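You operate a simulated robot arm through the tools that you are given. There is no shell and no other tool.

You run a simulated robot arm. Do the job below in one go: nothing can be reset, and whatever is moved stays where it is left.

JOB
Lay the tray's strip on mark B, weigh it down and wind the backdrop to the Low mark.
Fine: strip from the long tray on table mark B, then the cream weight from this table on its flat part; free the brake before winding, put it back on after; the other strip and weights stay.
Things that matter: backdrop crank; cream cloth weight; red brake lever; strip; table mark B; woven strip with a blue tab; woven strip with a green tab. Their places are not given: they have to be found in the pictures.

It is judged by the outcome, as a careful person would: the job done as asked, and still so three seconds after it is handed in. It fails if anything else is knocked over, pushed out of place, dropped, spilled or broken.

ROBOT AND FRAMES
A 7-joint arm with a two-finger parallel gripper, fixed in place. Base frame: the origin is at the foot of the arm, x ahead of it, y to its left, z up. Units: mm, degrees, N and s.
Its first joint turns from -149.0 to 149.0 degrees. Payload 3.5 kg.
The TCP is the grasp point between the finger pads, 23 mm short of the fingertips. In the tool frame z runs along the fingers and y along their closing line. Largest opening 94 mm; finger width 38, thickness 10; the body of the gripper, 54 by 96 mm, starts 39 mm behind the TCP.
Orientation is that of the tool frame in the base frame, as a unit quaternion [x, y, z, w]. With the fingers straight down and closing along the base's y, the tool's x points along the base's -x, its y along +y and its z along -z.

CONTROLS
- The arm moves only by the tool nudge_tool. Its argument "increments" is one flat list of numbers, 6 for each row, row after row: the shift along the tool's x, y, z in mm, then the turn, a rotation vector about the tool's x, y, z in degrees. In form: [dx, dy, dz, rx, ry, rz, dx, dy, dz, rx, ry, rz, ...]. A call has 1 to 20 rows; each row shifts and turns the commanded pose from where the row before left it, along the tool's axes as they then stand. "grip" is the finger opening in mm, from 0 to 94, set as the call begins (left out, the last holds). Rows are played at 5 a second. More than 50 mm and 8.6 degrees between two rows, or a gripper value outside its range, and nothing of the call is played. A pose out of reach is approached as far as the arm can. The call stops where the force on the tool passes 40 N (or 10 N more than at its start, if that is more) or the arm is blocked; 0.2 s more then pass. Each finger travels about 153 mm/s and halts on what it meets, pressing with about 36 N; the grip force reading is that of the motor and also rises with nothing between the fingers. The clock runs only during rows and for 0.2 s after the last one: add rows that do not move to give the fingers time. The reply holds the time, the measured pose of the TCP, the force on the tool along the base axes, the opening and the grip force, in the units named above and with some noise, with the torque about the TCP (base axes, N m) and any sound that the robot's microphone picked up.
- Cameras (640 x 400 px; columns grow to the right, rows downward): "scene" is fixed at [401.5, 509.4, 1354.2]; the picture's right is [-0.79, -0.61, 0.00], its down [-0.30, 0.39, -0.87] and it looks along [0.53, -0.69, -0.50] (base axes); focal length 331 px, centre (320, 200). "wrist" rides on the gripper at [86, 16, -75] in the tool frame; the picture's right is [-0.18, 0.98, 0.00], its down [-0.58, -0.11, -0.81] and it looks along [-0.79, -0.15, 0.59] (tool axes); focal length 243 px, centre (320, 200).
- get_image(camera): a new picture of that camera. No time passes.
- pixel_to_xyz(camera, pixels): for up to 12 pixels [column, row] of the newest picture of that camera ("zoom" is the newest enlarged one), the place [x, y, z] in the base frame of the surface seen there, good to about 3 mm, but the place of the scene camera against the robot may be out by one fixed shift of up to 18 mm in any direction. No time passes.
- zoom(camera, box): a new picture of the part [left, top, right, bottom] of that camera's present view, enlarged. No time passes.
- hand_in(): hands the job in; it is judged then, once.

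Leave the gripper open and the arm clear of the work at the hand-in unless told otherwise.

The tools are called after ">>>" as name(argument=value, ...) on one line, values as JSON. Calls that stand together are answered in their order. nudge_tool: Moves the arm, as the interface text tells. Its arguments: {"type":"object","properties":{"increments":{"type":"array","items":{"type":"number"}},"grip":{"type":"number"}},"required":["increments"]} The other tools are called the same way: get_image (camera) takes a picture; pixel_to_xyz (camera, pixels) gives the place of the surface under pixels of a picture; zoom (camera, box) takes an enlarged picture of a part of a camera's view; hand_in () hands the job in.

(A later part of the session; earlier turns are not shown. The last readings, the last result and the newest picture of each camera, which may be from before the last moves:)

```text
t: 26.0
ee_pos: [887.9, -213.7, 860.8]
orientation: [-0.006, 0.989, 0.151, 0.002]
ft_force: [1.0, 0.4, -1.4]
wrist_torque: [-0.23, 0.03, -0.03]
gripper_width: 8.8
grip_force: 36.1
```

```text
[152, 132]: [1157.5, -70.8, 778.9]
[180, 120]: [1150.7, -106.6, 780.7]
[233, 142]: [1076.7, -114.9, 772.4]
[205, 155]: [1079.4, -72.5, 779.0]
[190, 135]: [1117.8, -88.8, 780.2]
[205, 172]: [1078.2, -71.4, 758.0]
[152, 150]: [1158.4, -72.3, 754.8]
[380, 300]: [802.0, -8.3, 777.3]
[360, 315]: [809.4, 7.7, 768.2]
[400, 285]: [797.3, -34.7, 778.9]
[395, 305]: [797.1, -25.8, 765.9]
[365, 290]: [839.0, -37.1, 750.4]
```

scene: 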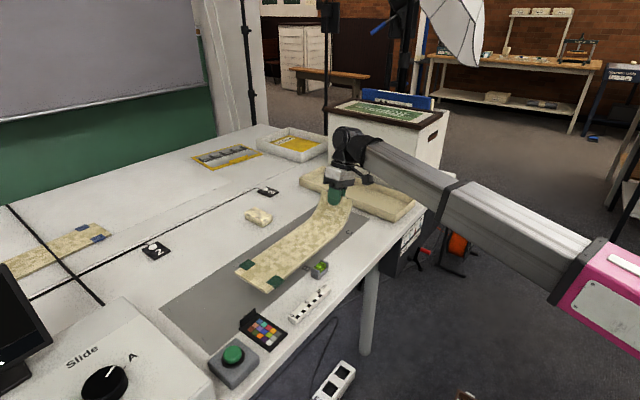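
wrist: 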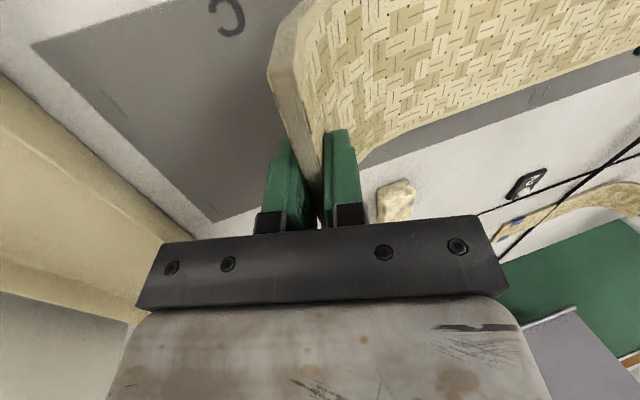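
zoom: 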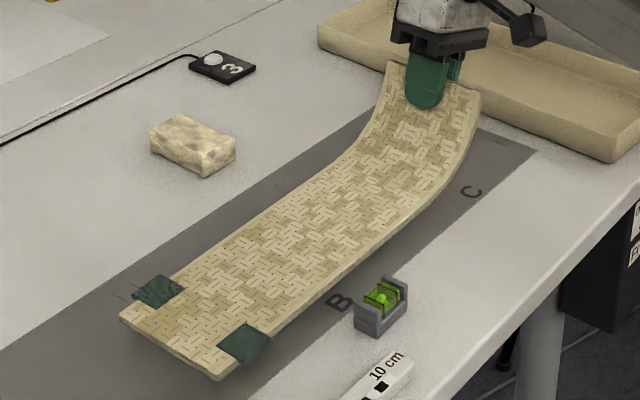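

The strip is level (top at true z≈795), spanning true y -212…140, centre x≈883. I shift it outward 46 mm so it centres on the band at x≈929, keeping height.

>>> nudge_tool(increments=[-11.5, 0, 0, 0, 0, 0, -11.5, 0, 0, 0, 0, 0, -11.5, 0, 0, 0, 0, 0, -11.5, 0, 0, 0, 0, 0, 0, 0, 0, 0, 0, 0])

>>> zoom(camera="scene", box=[220, 120, 400, 300])

```text
t: 27.2
ee_pos: [934.7, -214.7, 859.8]
orientation: [-0.005, 0.989, 0.151, 0.002]
ft_force: [0.3, -0.3, -1.2]
wrist_torque: [-0.22, 0.02, -0.02]
gripper_width: 8.7
grip_force: 35.5
```

```text
2.22 times, centred on (310, 210) of scene
```

zoom: 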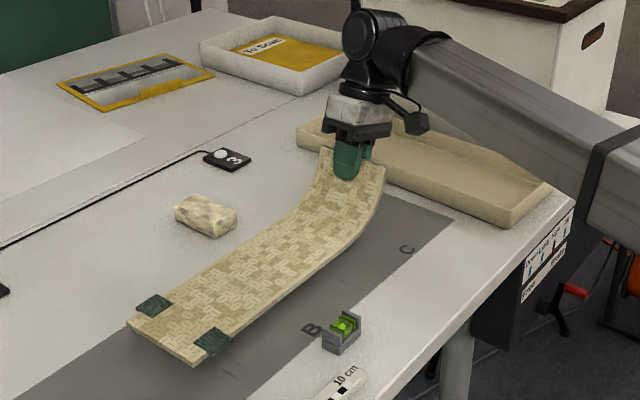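

Position reached (934.7,-214.7). I lower 40 mm and look again.

>>> nudge_tool(increments=[0, -2.99, 9.55, 0, 0, 0, 0, -2.99, 9.55, 0, 0, 0, 0, -2.99, 9.55, 0, 0, 0, 0, -2.99, 9.55, 0, 0, 0, 0, 0, 0, 0, 0, 0])

>>> zoom(camera="scene", box=[220, 150, 380, 300])

```text
t: 28.4
ee_pos: [936.3, -212.7, 820.1]
orientation: [-0.005, 0.988, 0.152, 0.002]
ft_force: [0.6, -0.5, -1.3]
wrist_torque: [-0.25, 0.0, 0.02]
gripper_width: 8.6
grip_force: 36.0
```

```text
2.67 times, centred on (300, 225) of scene
```

zoom: 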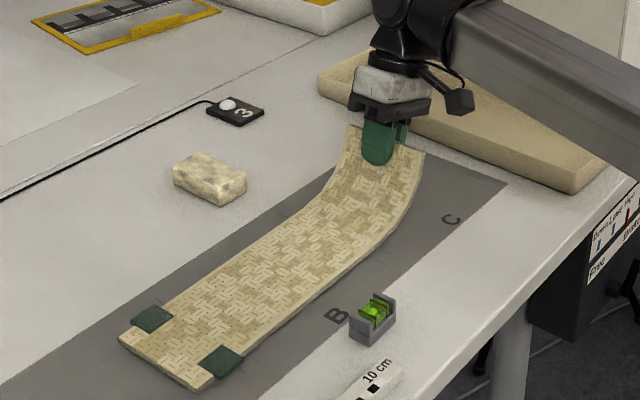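

Near the table now. I lower in small steps to contact, 6 mm in all.

>>> nudge_tool(increments=[0, -0.45, 1.43, 0, 0, 0, 0, -0.45, 1.43, 0, 0, 0, 0, -0.45, 1.43, 0, 0, 0, 0, -0.45, 1.43, 0, 0, 0, 0, 0, 0, 0, 0, 0])

>>> zoom(camera="scene", box=[220, 150, 380, 300])

```text
t: 29.6
ee_pos: [934.6, -213.6, 813.9]
orientation: [-0.005, 0.988, 0.151, 0.003]
ft_force: [0.0, -0.2, -0.5]
wrist_torque: [-0.19, 0.01, 0.02]
gripper_width: 8.5
grip_force: 36.0
```

```text
2.67 times, centred on (300, 225) of scene
```

zoom: 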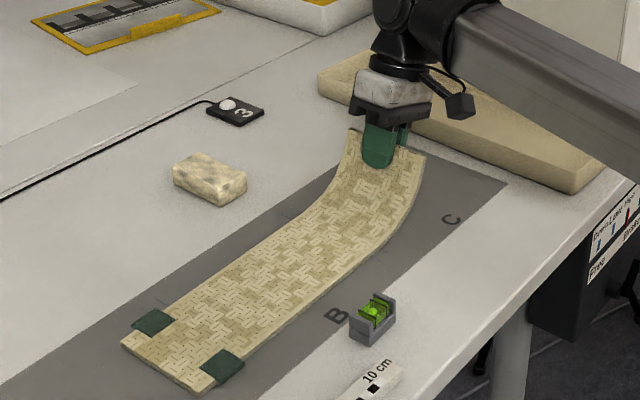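

Force is easing toward zero. I check the strip's height above the table at several points.

>>> pixel_to_xyz(camera="zoom", pixels=[[135, 340], [200, 375], [240, 300], [310, 230], [330, 260], [290, 230], [345, 200], [380, 215], [100, 330], [230, 395], [400, 300], [250, 245]])

```text
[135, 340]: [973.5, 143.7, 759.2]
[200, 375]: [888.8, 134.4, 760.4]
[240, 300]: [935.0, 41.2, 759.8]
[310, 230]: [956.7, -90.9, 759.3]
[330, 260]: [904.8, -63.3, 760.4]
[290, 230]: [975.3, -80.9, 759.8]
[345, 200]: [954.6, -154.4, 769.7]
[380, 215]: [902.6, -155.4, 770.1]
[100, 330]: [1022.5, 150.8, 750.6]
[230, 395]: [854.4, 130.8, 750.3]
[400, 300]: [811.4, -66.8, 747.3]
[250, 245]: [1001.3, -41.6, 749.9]
```

Strip top is ~10 mm over the table, about its thickness. I lower 2 mm more to seat it and watch the force.

>>> nudge_tool(increments=[0, -0.3, 0.95, 0, 0, 0, 0, -0.3, 0.95, 0, 0, 0, 0, 0, 0, 0, 0, 0])

```text
t: 30.4
ee_pos: [935.2, -212.3, 813.8]
orientation: [-0.004, 0.989, 0.151, 0.003]
ft_force: [1.2, -2.8, 6.0]
wrist_torque: [0.19, 0.33, 0.08]
gripper_width: 8.7
grip_force: 35.6
```

Contact is confirmed (+6 N). I open the fingers to 40 mm and let the strip settle.

>>> nudge_tool(increments=[0, 0, 0, 0, 0, 0, 0, 0, 0, 0, 0, 0, 0, 0, 0, 0, 0, 0], grip=40)

>>> zoom(camera="scene", box=[220, 150, 380, 300])

>>> get_image(camera="wrist")

```text
t: 31.2
ee_pos: [935.4, -212.7, 813.0]
orientation: [-0.005, 0.988, 0.151, 0.002]
ft_force: [-0.3, 0.4, 1.0]
wrist_torque: [0.08, 0.01, 0.0]
gripper_width: 40.0
grip_force: 0.0
```

```text
2.67 times, centred on (300, 225) of scene
```

zoom: 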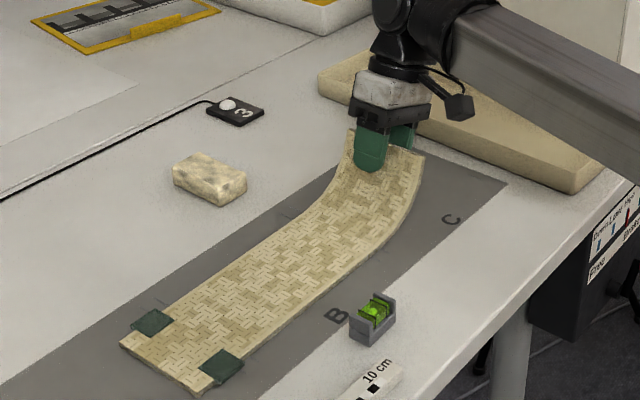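

```text
taken
```

wrist: 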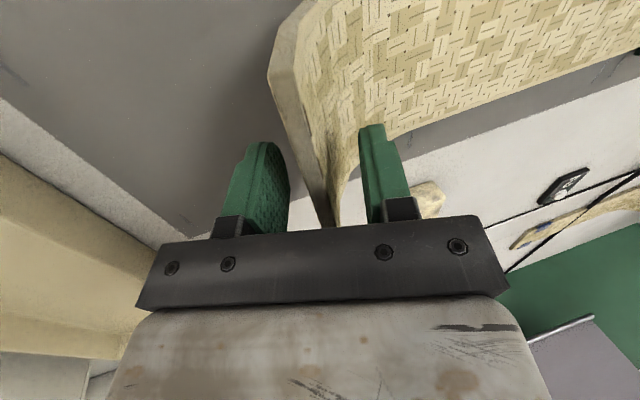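

The strip stays put after release. I retreat 55 mm along the fingers, level the tool to straight down, and move up and back to view the weight.

>>> nudge_tool(increments=[0, 0, -15, 0, 0, 0, 0, 0, -20, 0, 0, 0, 0, 0, -20, 0, 0, 0, 0, 0, 0, 5.8, 0, 0, 0, 0, 0, 5.8, 0, 0, 0, 0, 0, 5.8, 0, 0, 17, 27.8, -16.8, 0, 0, 0, 17, 27.8, -16.8, 0, 0, 0, 17, 27.8, -16.8, 0, 0, 0, 17, 27.8, -16.8, 0, 0, 0, 17, 27.8, -16.8, 0, 0, 0, 0, 0, 0, 0, 0, 0], grip=80)

>>> get_image(camera="scene")

>>> get_image(camera="wrist")

```text
t: 33.8
ee_pos: [848.4, -93.7, 949.4]
orientation: [-0.005, 1.0, 0.0, 0.003]
ft_force: [-0.8, -0.3, 1.2]
wrist_torque: [0.0, 0.01, 0.02]
gripper_width: 80.1
grip_force: 0.0
```

```text
taken
```

scene: 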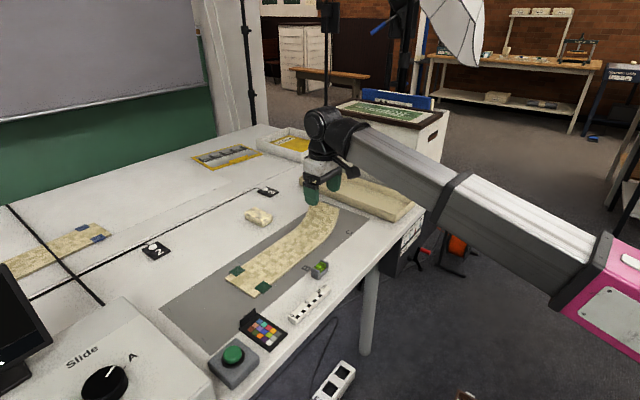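

```text
taken
```

wrist: 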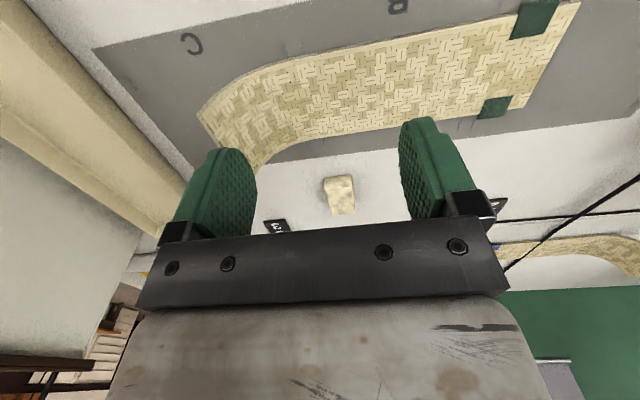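

The strip lies on the band at B, flap at the C side. The weight is at (340,193) in the wrist view. I enlarge and measure both.

>>> zoom(camera="wrist", box=[260, 140, 420, 240])

>>> pixel_to_xyz(camera="wrist", pixels=[[575, 5], [515, 105], [500, 60], [300, 70], [380, 120], [220, 95], [205, 112], [262, 165], [440, 60], [400, 100], [290, 110], [398, 5]])

```text
4.00 times, centred on (340, 190) of wrist
```

zoom: 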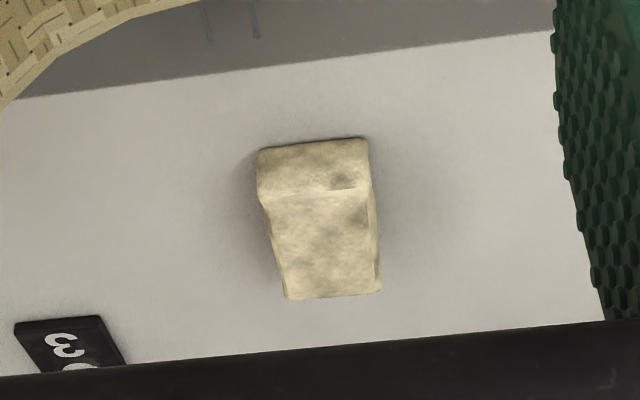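

```text
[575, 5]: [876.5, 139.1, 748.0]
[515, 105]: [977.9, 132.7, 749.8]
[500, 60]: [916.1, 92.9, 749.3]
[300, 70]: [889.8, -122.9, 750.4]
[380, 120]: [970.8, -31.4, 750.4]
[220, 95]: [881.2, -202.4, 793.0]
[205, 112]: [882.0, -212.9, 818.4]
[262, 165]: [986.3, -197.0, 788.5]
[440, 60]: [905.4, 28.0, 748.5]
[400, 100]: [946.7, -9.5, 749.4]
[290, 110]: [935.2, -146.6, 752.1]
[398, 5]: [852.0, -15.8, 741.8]
```

Strip: flat top at z≈749, x 877–978, flat y ≈ -140…139. Now I measure the weight's corners in the enlargement.

>>> zoom(camera="wrist", box=[260, 140, 420, 240])

>>> pixel_to_xyz(camera="zoom", pixels=[[266, 202], [368, 190], [290, 294], [378, 286], [262, 152], [364, 142], [320, 250], [315, 196], [330, 290], [275, 245], [372, 240], [315, 170]])

```text
4.00 times, centred on (340, 190) of wrist
```

zoom: 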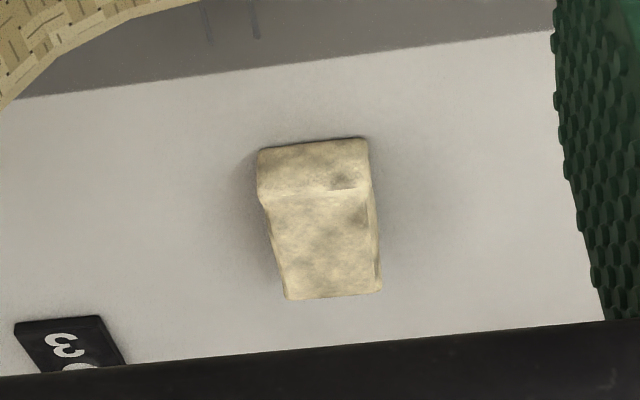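

```text
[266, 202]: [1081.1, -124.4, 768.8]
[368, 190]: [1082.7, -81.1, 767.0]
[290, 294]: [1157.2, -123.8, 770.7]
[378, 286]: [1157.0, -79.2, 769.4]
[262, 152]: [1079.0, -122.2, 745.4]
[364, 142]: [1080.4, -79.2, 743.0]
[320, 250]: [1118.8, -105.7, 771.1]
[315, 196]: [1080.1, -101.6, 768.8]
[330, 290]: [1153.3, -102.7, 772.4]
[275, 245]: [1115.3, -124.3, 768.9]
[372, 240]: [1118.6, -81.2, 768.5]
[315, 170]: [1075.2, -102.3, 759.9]
```

The weight is aligned with the axes: x 1077–1160, y -125…-79, top z 770. It's beyond straight-down reach, so I tilt the tool 37° outward, open to 72 mm, and go to a standoff 80 mm back from a grasp at (1095,-102,773).

>>> nudge_tool(increments=[0, 0, 0, 0, -7.4, 0, 0, 0, 0, 0, -7.4, 0, 0, 0, 0, 0, -7.4, 0, 0, 0, 0, 0, -7.4, 0, 0, 0, 0, 0, -7.4, 0, -15.2, -1.4, 34.9, 0, 0, 0, -15.2, -1.4, 34.9, 0, 0, 0, -15.2, -1.4, 34.9, 0, 0, 0, -15.2, -1.4, 34.9, 0, 0, 0, -15.2, -1.4, 34.9, 0, 0, 0, -15.2, -1.4, 34.9, 0, 0, 0, 0, 0, 0, 0, 0, 0], grip=72)

>>> get_image(camera="wrist")

>>> get_image(camera="scene")

```text
t: 36.4
ee_pos: [1047.3, -98.2, 838.1]
orientation: [-0.005, 0.948, 0.001, 0.319]
ft_force: [0.2, -0.6, 1.3]
wrist_torque: [0.0, 0.0, 0.0]
gripper_width: 71.9
grip_force: 0.1
```

```text
taken
```

wrist: 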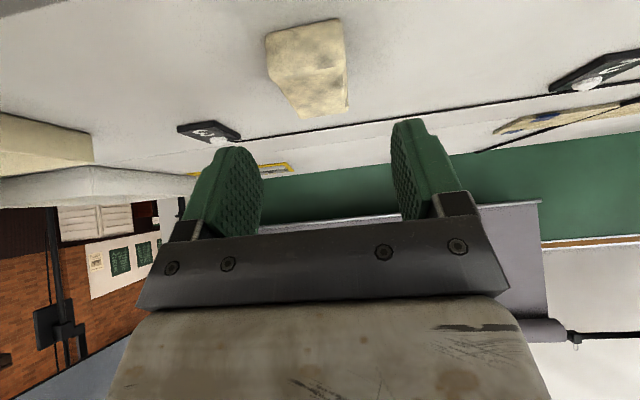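

```text
taken
```

scene: 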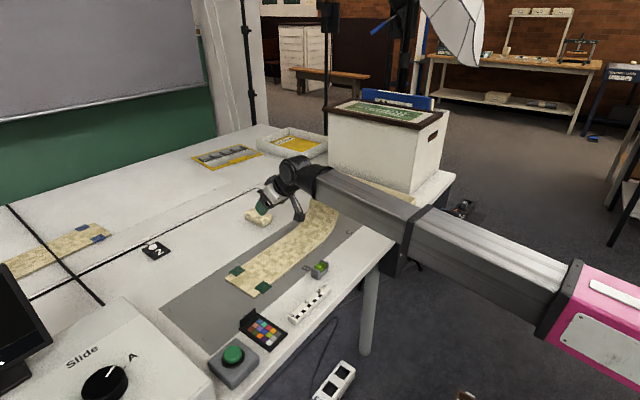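

Standoff reached exactly. I check the clearance around the gripper and wrist camera in the scene.

>>> zoom(camera="scene", box=[220, 140, 360, 260])

```text
3.33 times, centred on (290, 200) of scene
```

zoom: 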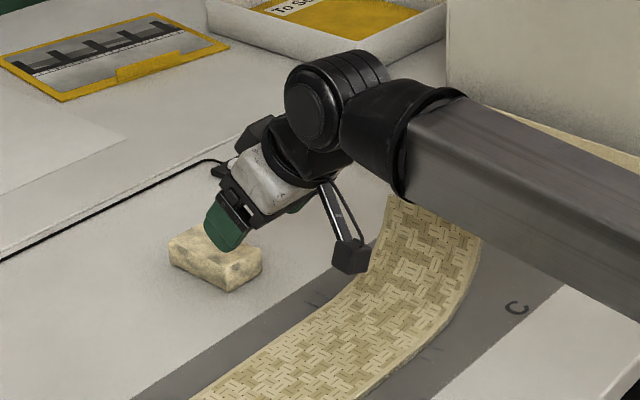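

I measure the camera's lowest part at (350,268) of the enlargement and the strip edge near it.

>>> pixel_to_xyz(camera="zoom", pixels=[[350, 255], [345, 268], [362, 268], [340, 250], [365, 250], [352, 244], [330, 200], [392, 205], [475, 240], [370, 275], [225, 235], [240, 240]])

```text
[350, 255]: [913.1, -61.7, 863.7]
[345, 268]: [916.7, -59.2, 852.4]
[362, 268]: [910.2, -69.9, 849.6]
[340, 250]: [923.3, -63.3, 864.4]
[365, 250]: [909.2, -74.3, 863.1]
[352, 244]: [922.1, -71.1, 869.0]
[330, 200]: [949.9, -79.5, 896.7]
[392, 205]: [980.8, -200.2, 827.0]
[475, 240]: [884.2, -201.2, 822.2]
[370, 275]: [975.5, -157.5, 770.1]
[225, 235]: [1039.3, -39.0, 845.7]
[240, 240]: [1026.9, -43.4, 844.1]
```

The camera's underside stays about level with the TCP height, so there's room over the strip. I advance 78 mm along the fingers with -3.8 mm in y.

>>> nudge_tool(increments=[0.3, -1.3, 20, 0, 0, 0, 0.3, -1.3, 20, 0, 0, 0, 0.3, -1.2, 20, 0, 0, 0, 0, 0, 10, 0, 0, 0, 0, 0, 8, 0, 0, 0, 0, 0, 0, 0, 0, 0])

>>> get_image(camera="wrist")

>>> zoom(camera="scene", box=[220, 140, 360, 260])

```text
t: 37.8
ee_pos: [1094.1, -103.0, 774.4]
orientation: [-0.003, 0.948, 0.001, 0.319]
ft_force: [1.2, -0.2, 0.0]
wrist_torque: [0.01, 0.02, 0.0]
gripper_width: 71.9
grip_force: 0.1
```

```text
taken
```

wrist: 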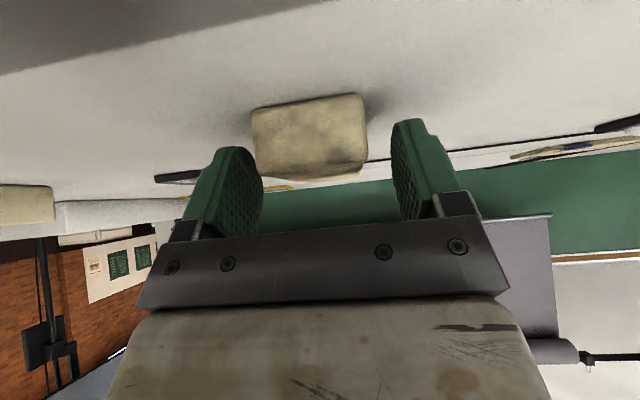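

```text
3.33 times, centred on (290, 200) of scene
```

zoom: 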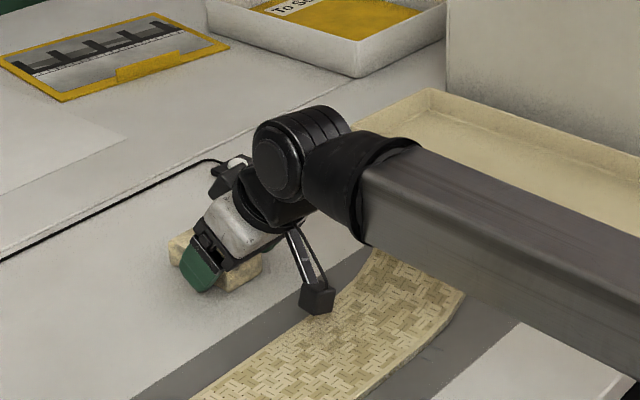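

The weight sits between the fingers; fingertips are ~4 mm above the table. I close the fingers on it.

>>> nudge_tool(increments=[0, 0, 0, 0, 0, 0, 0, 0, 0, 0, 0, 0, 0, 0, 0, 0, 0, 0, 0, 0, 0, 0, 0, 0], grip=0)

>>> get_image(camera="wrist")

```text
t: 38.8
ee_pos: [1092.7, -102.2, 774.5]
orientation: [-0.004, 0.948, 0.001, 0.319]
ft_force: [1.6, -1.3, 0.4]
wrist_torque: [0.1, -0.02, -0.08]
gripper_width: 49.6
grip_force: 36.0
```

```text
taken
```

wrist: 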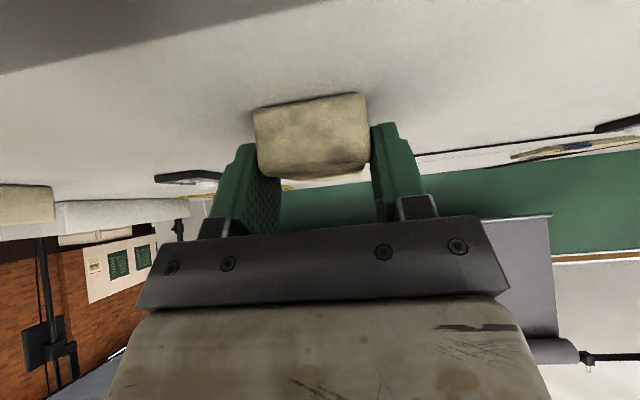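

Gripped at 49.6 mm, 36 N. I lift it 30 mm straight up, slowly.

>>> nudge_tool(increments=[-3, 0, -4, 0, 0, 0, -3, 0, -4, 0, 0, 0, -6, 0, -8, 0, 0, 0, -6, 0, -8, 0, 0, 0, 0, 0, 0, 0, 0, 0])

>>> get_image(camera="wrist")

>>> zoom(camera="scene", box=[220, 140, 360, 260])

```text
t: 40.0
ee_pos: [1093.6, -102.5, 803.7]
orientation: [-0.005, 0.947, 0.002, 0.32]
ft_force: [0.9, 0.0, -3.0]
wrist_torque: [0.02, 0.12, 0.0]
gripper_width: 49.6
grip_force: 36.5
```

```text
taken
```

wrist: 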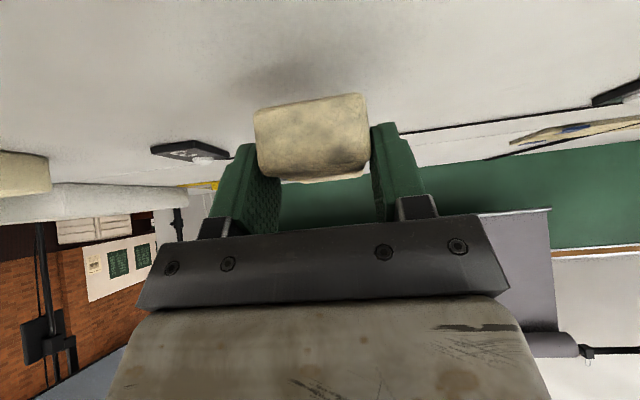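

```text
3.33 times, centred on (290, 200) of scene
```

zoom: 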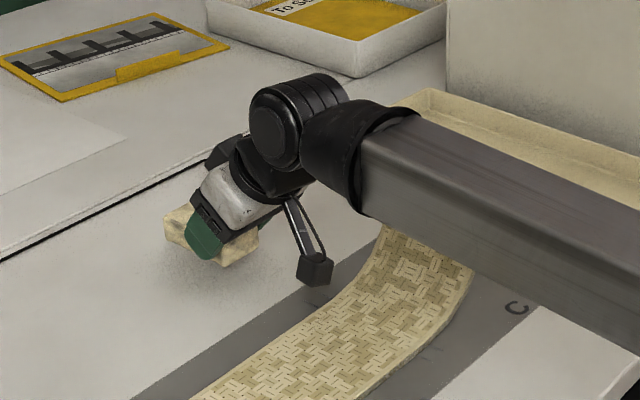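

The weight is lifted securely (≈3 N). I raise it 50 mm more, carry it back over the strip to about (904,-10), keeping the same tilt.

>>> nudge_tool(increments=[-15, 0, -20, 0, 0, 0, -15, 0, -20, 0, 0, 0, 15.1, 9.2, -11.4, 0, 0, 0, 15.1, 9.2, -11.4, 0, 0, 0, 15.1, 9.2, -11.4, 0, 0, 0, 15.1, 9.2, -11.4, 0, 0, 0, 15.1, 9.2, -11.4, 0, 0, 0, 15.1, 9.2, -11.4, 0, 0, 0, 15.1, 9.2, -11.4, 0, 0, 0, 15.1, 9.2, -11.4, 0, 0, 0, 15.1, 9.2, -11.4, 0, 0, 0, 15.1, 9.2, -11.4, 0, 0, 0, 0, 0, 0, 0, 0, 0])

>>> get_image(camera="scene")

>>> zoom(camera="scene", box=[230, 160, 390, 300])

```text
t: 42.8
ee_pos: [903.2, -11.1, 852.6]
orientation: [-0.004, 0.947, 0.002, 0.32]
ft_force: [0.3, 0.5, -4.2]
wrist_torque: [-0.01, 0.14, -0.01]
gripper_width: 49.6
grip_force: 35.7
```

```text
taken
```

scene: 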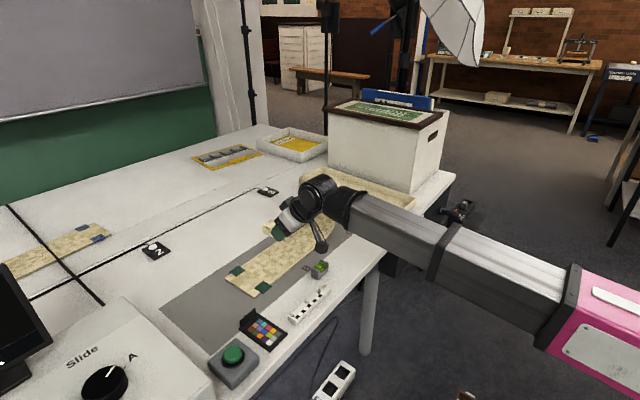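

```text
2.86 times, centred on (310, 230) of scene
```

zoom: 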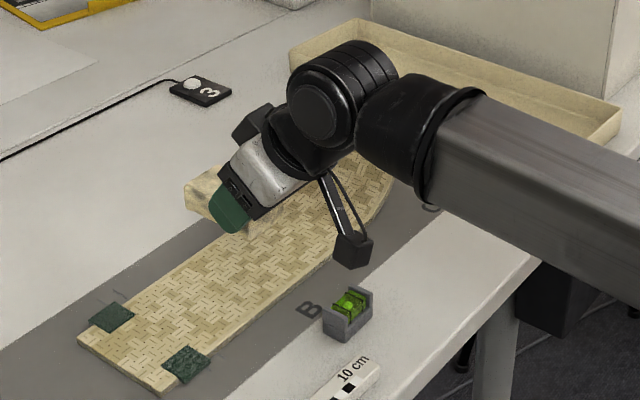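

The weight hangs above the strip's flat part. I lower 62 mm, then check before touching down.

>>> nudge_tool(increments=[9.3, 0, 12.4, 0, 0, 0, 9.3, 0, 12.4, 0, 0, 0, 9.3, 0, 12.4, 0, 0, 0, 9.3, 0, 12.4, 0, 0, 0, 0, 0, 0, 0, 0, 0])

>>> get_image(camera="wrist")

>>> zoom(camera="scene", box=[230, 160, 390, 300])

```text
t: 44.0
ee_pos: [904.9, -11.4, 791.8]
orientation: [-0.004, 0.947, 0.001, 0.321]
ft_force: [-0.3, -0.3, -3.9]
wrist_torque: [0.04, 0.07, 0.03]
gripper_width: 49.9
grip_force: 36.6
```

```text
taken
```

wrist: 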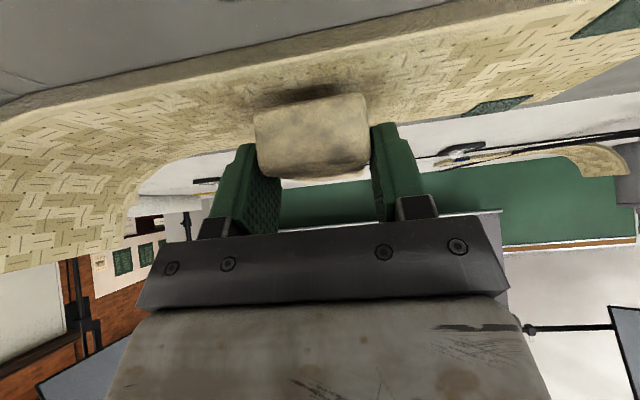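

```text
2.86 times, centred on (310, 230) of scene
```

zoom: 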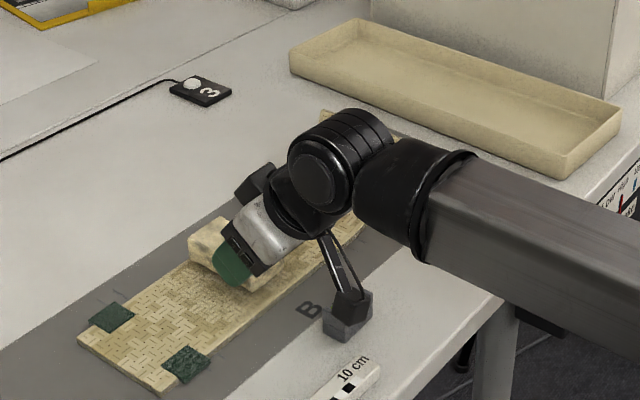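

The wrist camera appears in line with the spirit level at (347,310). I measure both to be sure there is a gap before lowering further.

>>> pixel_to_xyz(camera="zoom", pixels=[[350, 298], [345, 312], [352, 318], [365, 305], [338, 308], [335, 325], [350, 335], [365, 325], [330, 318], [357, 292], [320, 318], [370, 318]])

>>> zoom(camera="scene", box=[295, 230, 345, 290])

```text
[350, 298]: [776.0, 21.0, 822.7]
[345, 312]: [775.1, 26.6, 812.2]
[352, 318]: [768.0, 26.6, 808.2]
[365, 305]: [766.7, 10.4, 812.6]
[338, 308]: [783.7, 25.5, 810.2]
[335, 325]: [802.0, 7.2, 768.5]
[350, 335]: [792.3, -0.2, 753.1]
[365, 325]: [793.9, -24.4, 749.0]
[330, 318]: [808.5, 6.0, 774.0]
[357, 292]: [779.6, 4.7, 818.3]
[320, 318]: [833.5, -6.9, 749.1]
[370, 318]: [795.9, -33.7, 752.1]
```

```text
6.67 times, centred on (320, 260) of scene
```

zoom: 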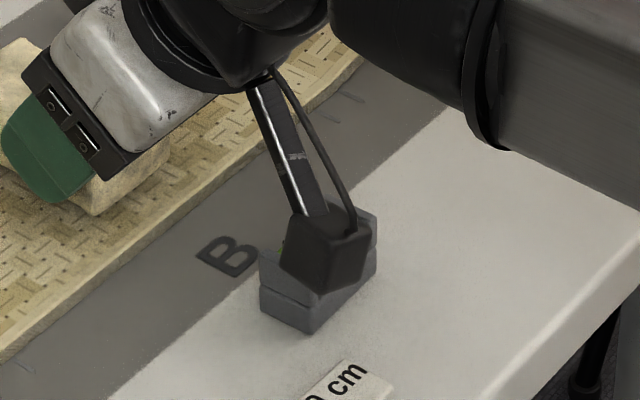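

The camera's underside is ~29 mm above the level's top, so lowering 8 mm more is safe. I lower in small steps.

>>> nudge_tool(increments=[1.2, 0, 1.6, 0, 0, 0, 1.2, 0, 1.6, 0, 0, 0, 1.2, 0, 1.6, 0, 0, 0, 0, 0, 0, 0, 0, 0])

```text
t: 45.0
ee_pos: [905.0, -11.5, 785.2]
orientation: [-0.004, 0.948, 0.001, 0.319]
ft_force: [0.0, 0.2, -4.4]
wrist_torque: [0.03, 0.08, 0.04]
gripper_width: 49.7
grip_force: 36.2
```

The force is still just the weight (-4.4 N). I continue in 1 mm steps.

>>> nudge_tool(increments=[0.6, 0, 0.8, 0, 0, 0, 0.6, 0, 0.8, 0, 0, 0, 0, 0, 0, 0, 0, 0])

```text
t: 45.8
ee_pos: [904.6, -12.9, 784.0]
orientation: [-0.004, 0.948, 0.001, 0.319]
ft_force: [-0.7, -0.6, -3.6]
wrist_torque: [0.01, 0.1, -0.02]
gripper_width: 49.7
grip_force: 36.6
```

>>> nudge_tool(increments=[0.6, 0, 0.8, 0, 0, 0, 0.6, 0, 0.8, 0, 0, 0, 0, 0, 0, 0, 0, 0])

>>> get_image(camera="wrist")

```text
t: 46.6
ee_pos: [905.2, -11.8, 784.0]
orientation: [-0.005, 0.947, 0.002, 0.321]
ft_force: [-0.3, 0.3, 22.2]
wrist_torque: [0.1, 0.38, 0.03]
gripper_width: 49.6
grip_force: 35.9
```

```text
taken
```

wrist: 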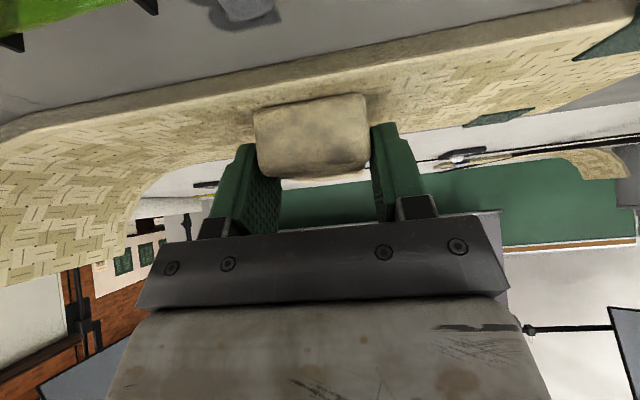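

Contact is firm (+22 N). I relax 0.7 mm upward and then open the fingers moderately to 72 mm.

>>> nudge_tool(increments=[-0.4, 0, -0.56, 0, 0, 0, 0, 0, 0, 0, 0, 0])

>>> nudge_tool(increments=[0, 0, 0, 0, 0, 0, 0, 0, 0, 0, 0, 0, 0, 0, 0, 0, 0, 0], grip=72)

>>> get_image(camera="wrist")

```text
t: 47.2
ee_pos: [904.5, -11.3, 783.4]
orientation: [-0.005, 0.947, 0.002, 0.321]
ft_force: [4.2, 2.2, 19.4]
wrist_torque: [0.1, -0.35, 0.01]
gripper_width: 49.6
grip_force: 36.4
```

```text
t: 48.0
ee_pos: [903.6, -11.2, 783.0]
orientation: [-0.004, 0.947, 0.001, 0.32]
ft_force: [-0.5, -0.5, 0.9]
wrist_torque: [0.02, 0.04, -0.02]
gripper_width: 71.9
grip_force: 0.0
```

```text
taken
```

wrist: 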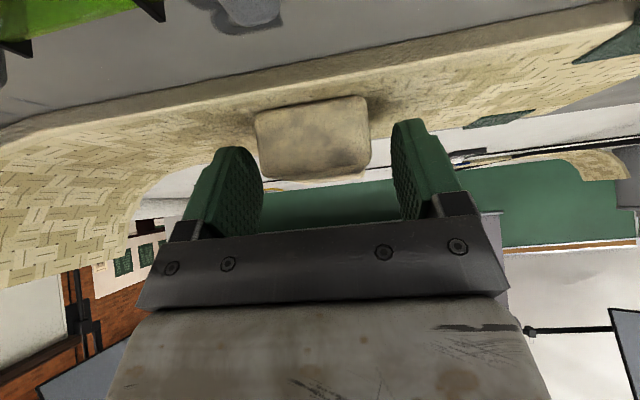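

The weight rests on the strip. I retreat back along the fingers 120 mm, gently at first.

>>> nudge_tool(increments=[0, 0, -10, 0, 0, 0, 0, 0, -20, 0, 0, 0, 0, 0, -30, 0, 0, 0, 0, 0, -30, 0, 0, 0, 0, 0, -30, 0, 0, 0, 0, 0, -30, 0, 0, 0, 0, 0, 0, 0, 0, 0])

>>> get_image(camera="scene")

>>> get_image(camera="wrist")

```text
t: 49.6
ee_pos: [812.5, -12.3, 903.3]
orientation: [-0.004, 0.948, 0.001, 0.319]
ft_force: [-0.4, 0.2, 0.4]
wrist_torque: [-0.02, 0.0, -0.01]
gripper_width: 72.0
grip_force: 0.1
```

```text
taken
```

scene: 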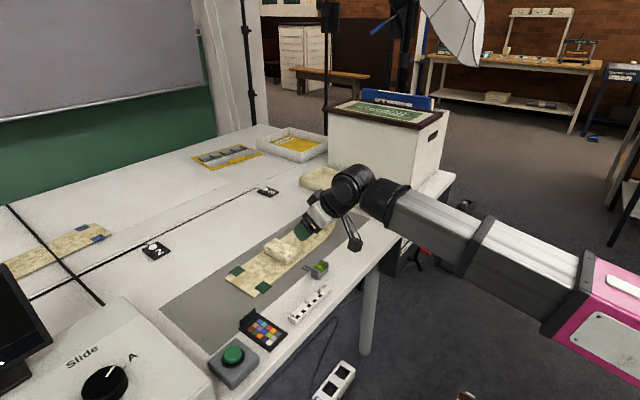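

```text
taken
```

wrist: 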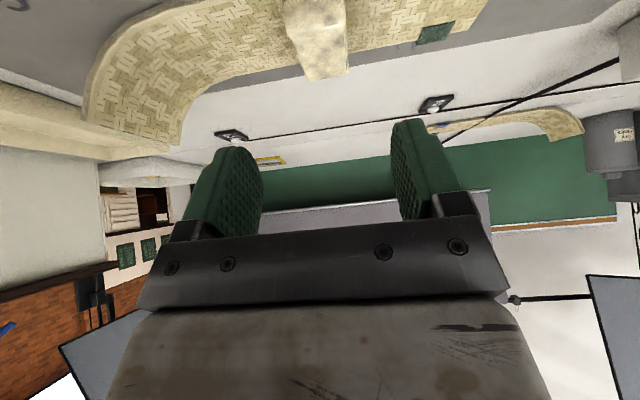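

The weight is lying on the strip. I verify its position.

>>> zoom(camera="scene", box=[220, 190, 360, 310])

>>> pixel_to_xyz(camera="scene", pixels=[[281, 246], [268, 243], [294, 252], [238, 270], [228, 280], [258, 294], [320, 237], [330, 222]])

```text
3.33 times, centred on (290, 250) of scene
```

zoom: 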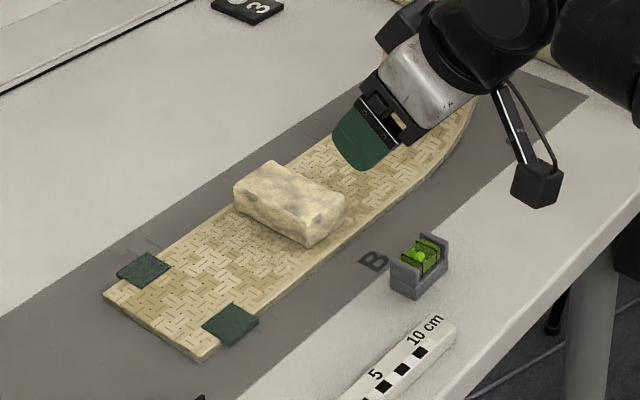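

```text
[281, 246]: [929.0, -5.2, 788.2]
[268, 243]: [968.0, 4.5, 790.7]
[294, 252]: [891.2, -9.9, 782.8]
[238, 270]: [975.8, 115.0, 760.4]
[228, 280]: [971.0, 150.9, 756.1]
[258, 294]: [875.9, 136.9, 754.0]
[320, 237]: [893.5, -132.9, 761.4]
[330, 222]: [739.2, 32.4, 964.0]
```

Weight centred at about (929,-16) on the flat part; everything in order. Next the panel: I back off from the table and move along to y≈-460, staying high.

>>> nudge_tool(increments=[33.9, 0, -25.5, 0, 0, 0, 33.9, 0, -25.5, 0, 0, 0, 33.9, 0, -25.5, 0, 0, 0, 33.9, 0, -25.5, 0, 0, 0, 33.9, 0, -25.5, 0, 0, 0, 0, -44.8, 0, 0, 0, 0, 0, -44.8, 0, 0, 0, 0, 0, -44.8, 0, 0, 0, 0, 0, -44.8, 0, 0, 0, 0, 0, -44.8, 0, 0, 0, 0, 0, -44.8, 0, 0, 0, 0, 0, -44.8, 0, 0, 0, 0, 0, -44.8, 0, 0, 0, 0, 0, -44.8, 0, 0, 0, 0, 0, -44.8, 0, 0, 0, 0])

>>> get_image(camera="wrist")

>>> get_image(camera="scene")

```text
t: 52.8
ee_pos: [602.5, -461.2, 899.4]
orientation: [-0.005, 0.947, 0.002, 0.32]
ft_force: [0.2, 0.0, -0.1]
wrist_torque: [0.0, 0.0, 0.03]
gripper_width: 71.8
grip_force: 0.1
```

```text
taken
```

wrist: 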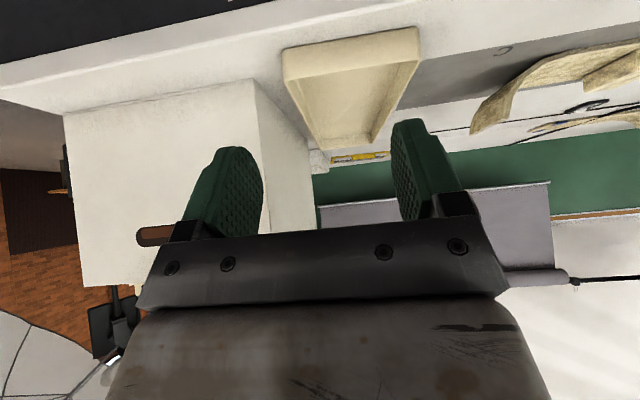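

```text
taken
```

scene: 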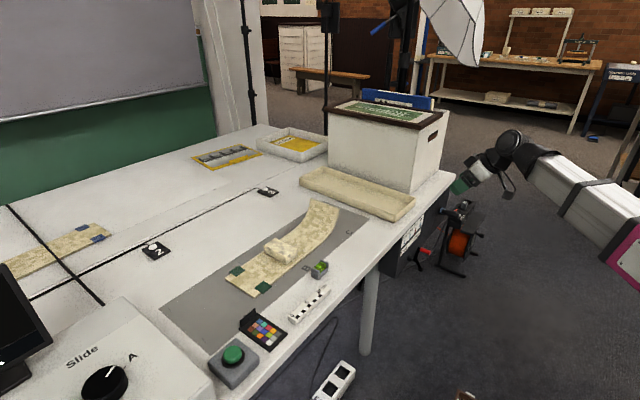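

The strip and weight look right. I lower in front of the panel to view lever and labels closely.

>>> nudge_tool(increments=[28.3, 0, 28.5, 0, 0, 0, 28.3, 0, 28.5, 0, 0, 0, 28.3, 0, 28.5, 0, 0, 0, 28.3, 0, 28.5, 0, 0, 0, 28.3, 0, 28.5, 0, 0, 0, 0, 0, 0, 0, 0, 0])

>>> get_image(camera="wrist")

>>> zoom(camera="wrist", box=[240, 0, 480, 150])

```text
t: 54.2
ee_pos: [580.4, -462.5, 701.0]
orientation: [-0.005, 0.947, 0.002, 0.32]
ft_force: [0.5, -0.1, -0.4]
wrist_torque: [0.02, -0.02, 0.0]
gripper_width: 72.0
grip_force: 0.1
```

```text
taken
```

wrist: 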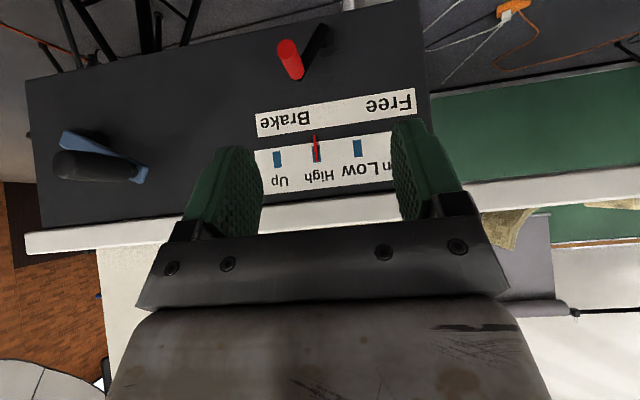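

```text
2.67 times, centred on (360, 75) of wrist
```

zoom: 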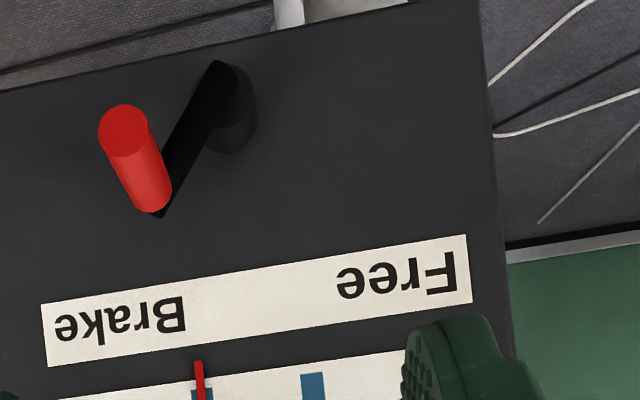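

I measure the lever's parts, the handle, and the label positions.

>>> pixel_to_xyz(camera="zoom", pixels=[[218, 72], [210, 95], [190, 140], [165, 195], [160, 213], [127, 130], [150, 185], [140, 110], [112, 135], [240, 110], [235, 140], [170, 190]])

>>> pixel_to_xyz(camera="wrist", pixels=[[316, 140], [317, 155], [357, 148], [277, 160], [60, 165], [100, 172], [130, 180], [75, 140], [140, 180], [290, 118], [385, 104], [390, 155]])

```text
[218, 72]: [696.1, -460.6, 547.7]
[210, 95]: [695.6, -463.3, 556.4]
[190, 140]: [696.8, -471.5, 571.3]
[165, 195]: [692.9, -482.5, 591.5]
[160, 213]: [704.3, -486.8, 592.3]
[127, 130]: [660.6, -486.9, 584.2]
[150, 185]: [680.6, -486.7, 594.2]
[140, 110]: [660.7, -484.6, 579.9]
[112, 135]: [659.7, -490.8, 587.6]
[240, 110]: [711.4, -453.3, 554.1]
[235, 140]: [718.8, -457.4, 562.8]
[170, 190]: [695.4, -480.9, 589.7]
```

```text
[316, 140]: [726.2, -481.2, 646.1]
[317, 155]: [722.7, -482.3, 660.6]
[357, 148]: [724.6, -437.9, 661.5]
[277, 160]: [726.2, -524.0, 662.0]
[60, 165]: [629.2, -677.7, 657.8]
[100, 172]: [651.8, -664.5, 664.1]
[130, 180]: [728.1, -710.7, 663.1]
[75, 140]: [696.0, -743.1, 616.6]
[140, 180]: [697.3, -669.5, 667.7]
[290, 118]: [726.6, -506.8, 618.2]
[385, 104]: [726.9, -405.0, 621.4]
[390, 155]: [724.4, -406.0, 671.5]
```

Lever: hub at about (y -458, z 553), red handle (≈16 mm thick) at y≈-487, z≈584, from x 660 to 696, leaning to the Brake side. I open the fingers to 40 mm and approach to 60 mm above the handle along the tool axis.

>>> nudge_tool(increments=[1.1, -8, 26.7, 0, 0, 0, 1.1, -8, 26.7, 0, 0, 0, 1.1, -8, 26.7, 0, 0, 0, 0, 0, 0, 0, 0, 0], grip=40)

>>> get_image(camera="wrist")

```text
t: 55.2
ee_pos: [625.4, -486.2, 635.3]
orientation: [-0.004, 0.947, 0.002, 0.32]
ft_force: [-0.3, -0.4, -0.5]
wrist_torque: [-0.01, -0.03, -0.01]
gripper_width: 40.1
grip_force: 0.1
```

```text
taken
```

wrist: 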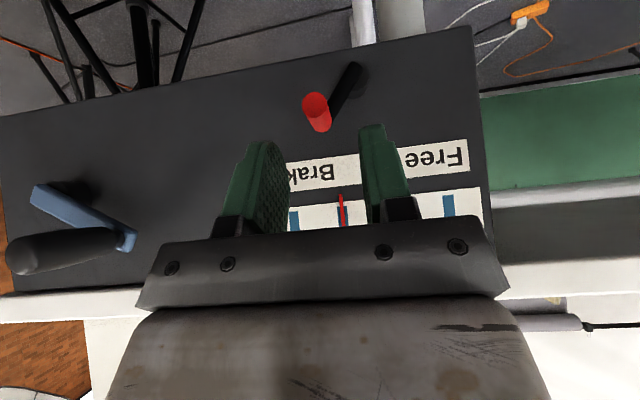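

The red handle is at (316,110) between and ahead of the fingers. I measure its exact place again from here.

>>> zoom(camera="wrist", box=[270, 40, 400, 140])

>>> pixel_to_xyz(camera="wrist", pixels=[[315, 103], [306, 104], [325, 104], [316, 96], [320, 125], [331, 122], [345, 95], [354, 66], [360, 80], [350, 72], [318, 112], [312, 120]])

```text
4.00 times, centred on (335, 90) of wrist
```

zoom: 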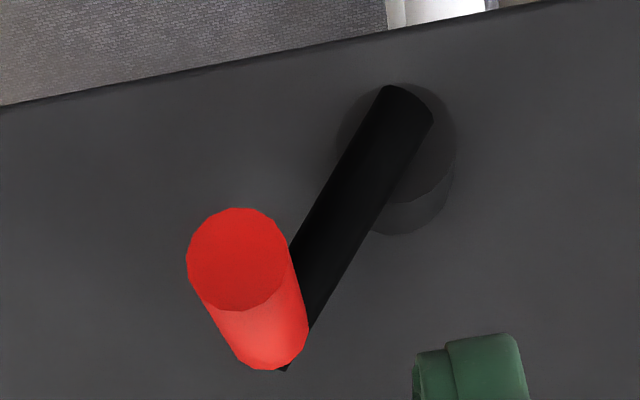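

```text
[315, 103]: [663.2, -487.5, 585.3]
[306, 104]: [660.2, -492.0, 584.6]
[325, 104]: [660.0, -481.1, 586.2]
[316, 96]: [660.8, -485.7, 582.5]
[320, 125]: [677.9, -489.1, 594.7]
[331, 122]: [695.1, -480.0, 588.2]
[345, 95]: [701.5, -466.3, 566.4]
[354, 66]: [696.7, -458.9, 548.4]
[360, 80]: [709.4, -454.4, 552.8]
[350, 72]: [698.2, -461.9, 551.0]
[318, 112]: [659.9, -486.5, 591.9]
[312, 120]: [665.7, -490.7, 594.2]
```

The handle's end face is centred at (660,-487,586), about 16 mm across. I move in 60 mm along the tool axis so the open fingers straddle it.

>>> nudge_tool(increments=[-0.3, -0.3, 20, 0, 0, 0, -0.3, -0.3, 20, 0, 0, 0, -0.2, -0.2, 19, 0, 0, 0, 0, 0, 0, 0, 0, 0])

>>> get_image(camera="wrist")

```text
t: 56.2
ee_pos: [662.5, -487.1, 590.2]
orientation: [-0.004, 0.948, 0.002, 0.32]
ft_force: [-0.1, 0.5, 0.1]
wrist_torque: [0.01, 0.01, 0.02]
gripper_width: 40.1
grip_force: 0.1
```

```text
taken
```

wrist: 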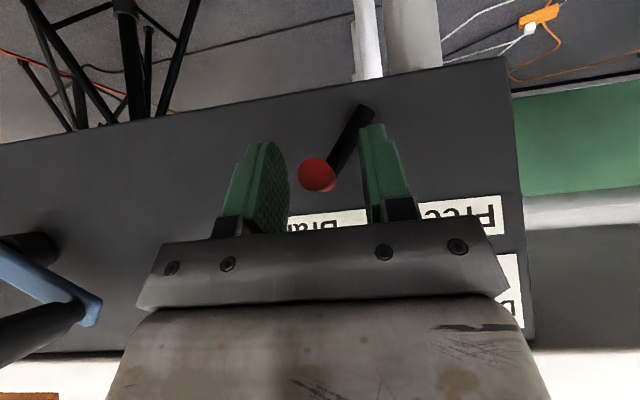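

The handle is between the pads. I narrow to 24 mm to cage it loosely, then push it along toward the Free side in 7 mm steps.

>>> nudge_tool(increments=[0, 0, 0, 0, 0, 0, 0, 0, 0, 0, 0, 0, 0, 7, 0, 0, 0, 0, 0, 7, 0, 0, 0, 0, 0, 7, 0, 0, 0, 0, 0, 7, 0, 0, 0, 0, 0, 0, 0, 0, 0, 0], grip=24)

>>> get_image(camera="wrist")

```text
t: 57.8
ee_pos: [661.7, -459.3, 589.4]
orientation: [-0.004, 0.948, 0.002, 0.32]
ft_force: [0.8, 0.3, -0.9]
wrist_torque: [-0.01, 0.02, 0.02]
gripper_width: 23.8
grip_force: 0.1
```

```text
taken
```

wrist: 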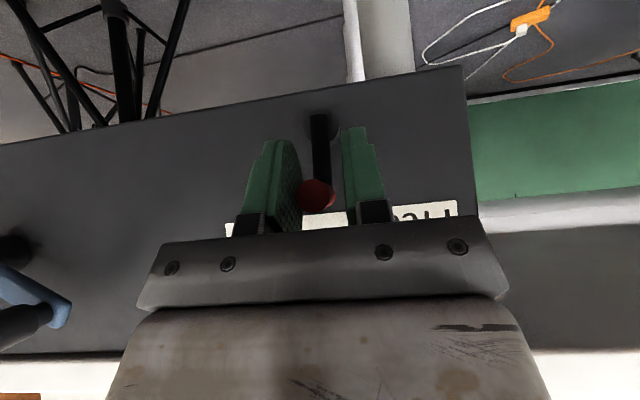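

The lever follows easily and is now upright. I continue pushing toward Free, watching for the end stop.

>>> nudge_tool(increments=[0, 7, 0, 0, 0, 0, 0, 7, 0, 0, 0, 0, 0, 7, 0, 0, 0, 0, 0, 7, 0, 0, 0, 0, 0, 0, 0, 0, 0, 0])

>>> get_image(camera="wrist")

```text
t: 59.0
ee_pos: [661.0, -430.2, 588.0]
orientation: [-0.004, 0.948, 0.001, 0.319]
ft_force: [-0.4, 0.3, 0.1]
wrist_torque: [0.04, -0.01, -0.01]
gripper_width: 24.0
grip_force: 0.0
```

```text
taken
```

wrist: 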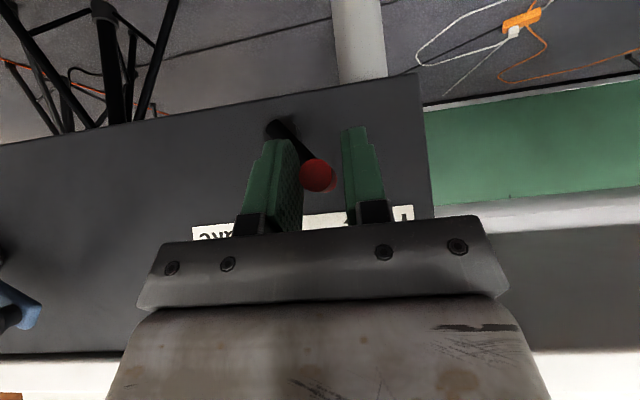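

It has come over to the Free side with no stop force yet. I push on in 3 mm steps to find the end.

>>> nudge_tool(increments=[0, 3, 0, 0, 0, 0, 0, 3, 0, 0, 0, 0, 0, 0, 0, 0, 0, 0])

>>> get_image(camera="wrist")

```text
t: 59.8
ee_pos: [660.1, -425.1, 588.0]
orientation: [-0.004, 0.947, 0.001, 0.321]
ft_force: [2.0, -10.6, 3.1]
wrist_torque: [-0.09, -0.11, -0.24]
gripper_width: 28.3
grip_force: 5.1
```

```text
taken
```

wrist: 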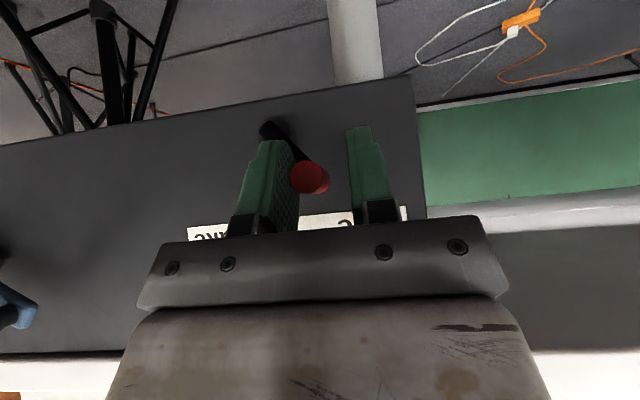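

A firm stop (-10.6 N) shows the lever is fully at Free. I back off 5 mm, open to 44 and retreat along the tool axis.

>>> nudge_tool(increments=[0, -5, 0, 0, 0, 0, 0, 0, 0, 0, 0, 0], grip=28)

>>> nudge_tool(increments=[0, 0, 0, 0, 0, 0, 0, 0, 0, 0, 0, 0, 0, 0, -20, 0, 0, 0, 0, 0, -30, 0, 0, 0, 0, 0, -30, 0, 0, 0, 0, 0, -30, 0, 0, 0, 0, 0, 0, 0, 0, 0], grip=44)

>>> get_image(camera="wrist")

```text
t: 60.4
ee_pos: [659.6, -428.8, 588.8]
orientation: [-0.005, 0.947, 0.002, 0.32]
ft_force: [-0.8, -0.1, 0.1]
wrist_torque: [0.0, -0.01, 0.0]
gripper_width: 28.1
grip_force: 0.3
```

```text
t: 62.0
ee_pos: [593.1, -429.2, 677.2]
orientation: [-0.005, 0.947, 0.001, 0.32]
ft_force: [-0.5, -0.7, -0.4]
wrist_torque: [-0.01, 0.0, 0.02]
gripper_width: 43.7
grip_force: 0.0
```

```text
taken
```

wrist: 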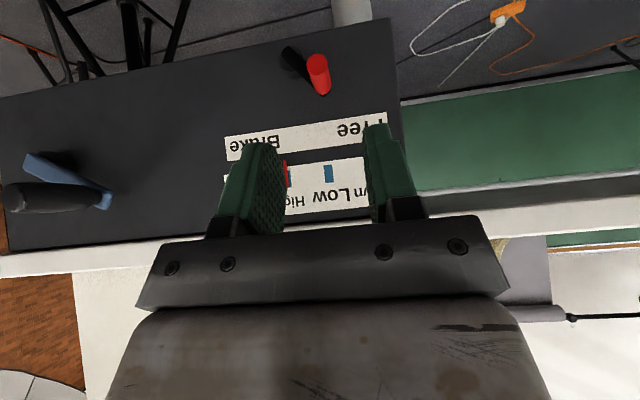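

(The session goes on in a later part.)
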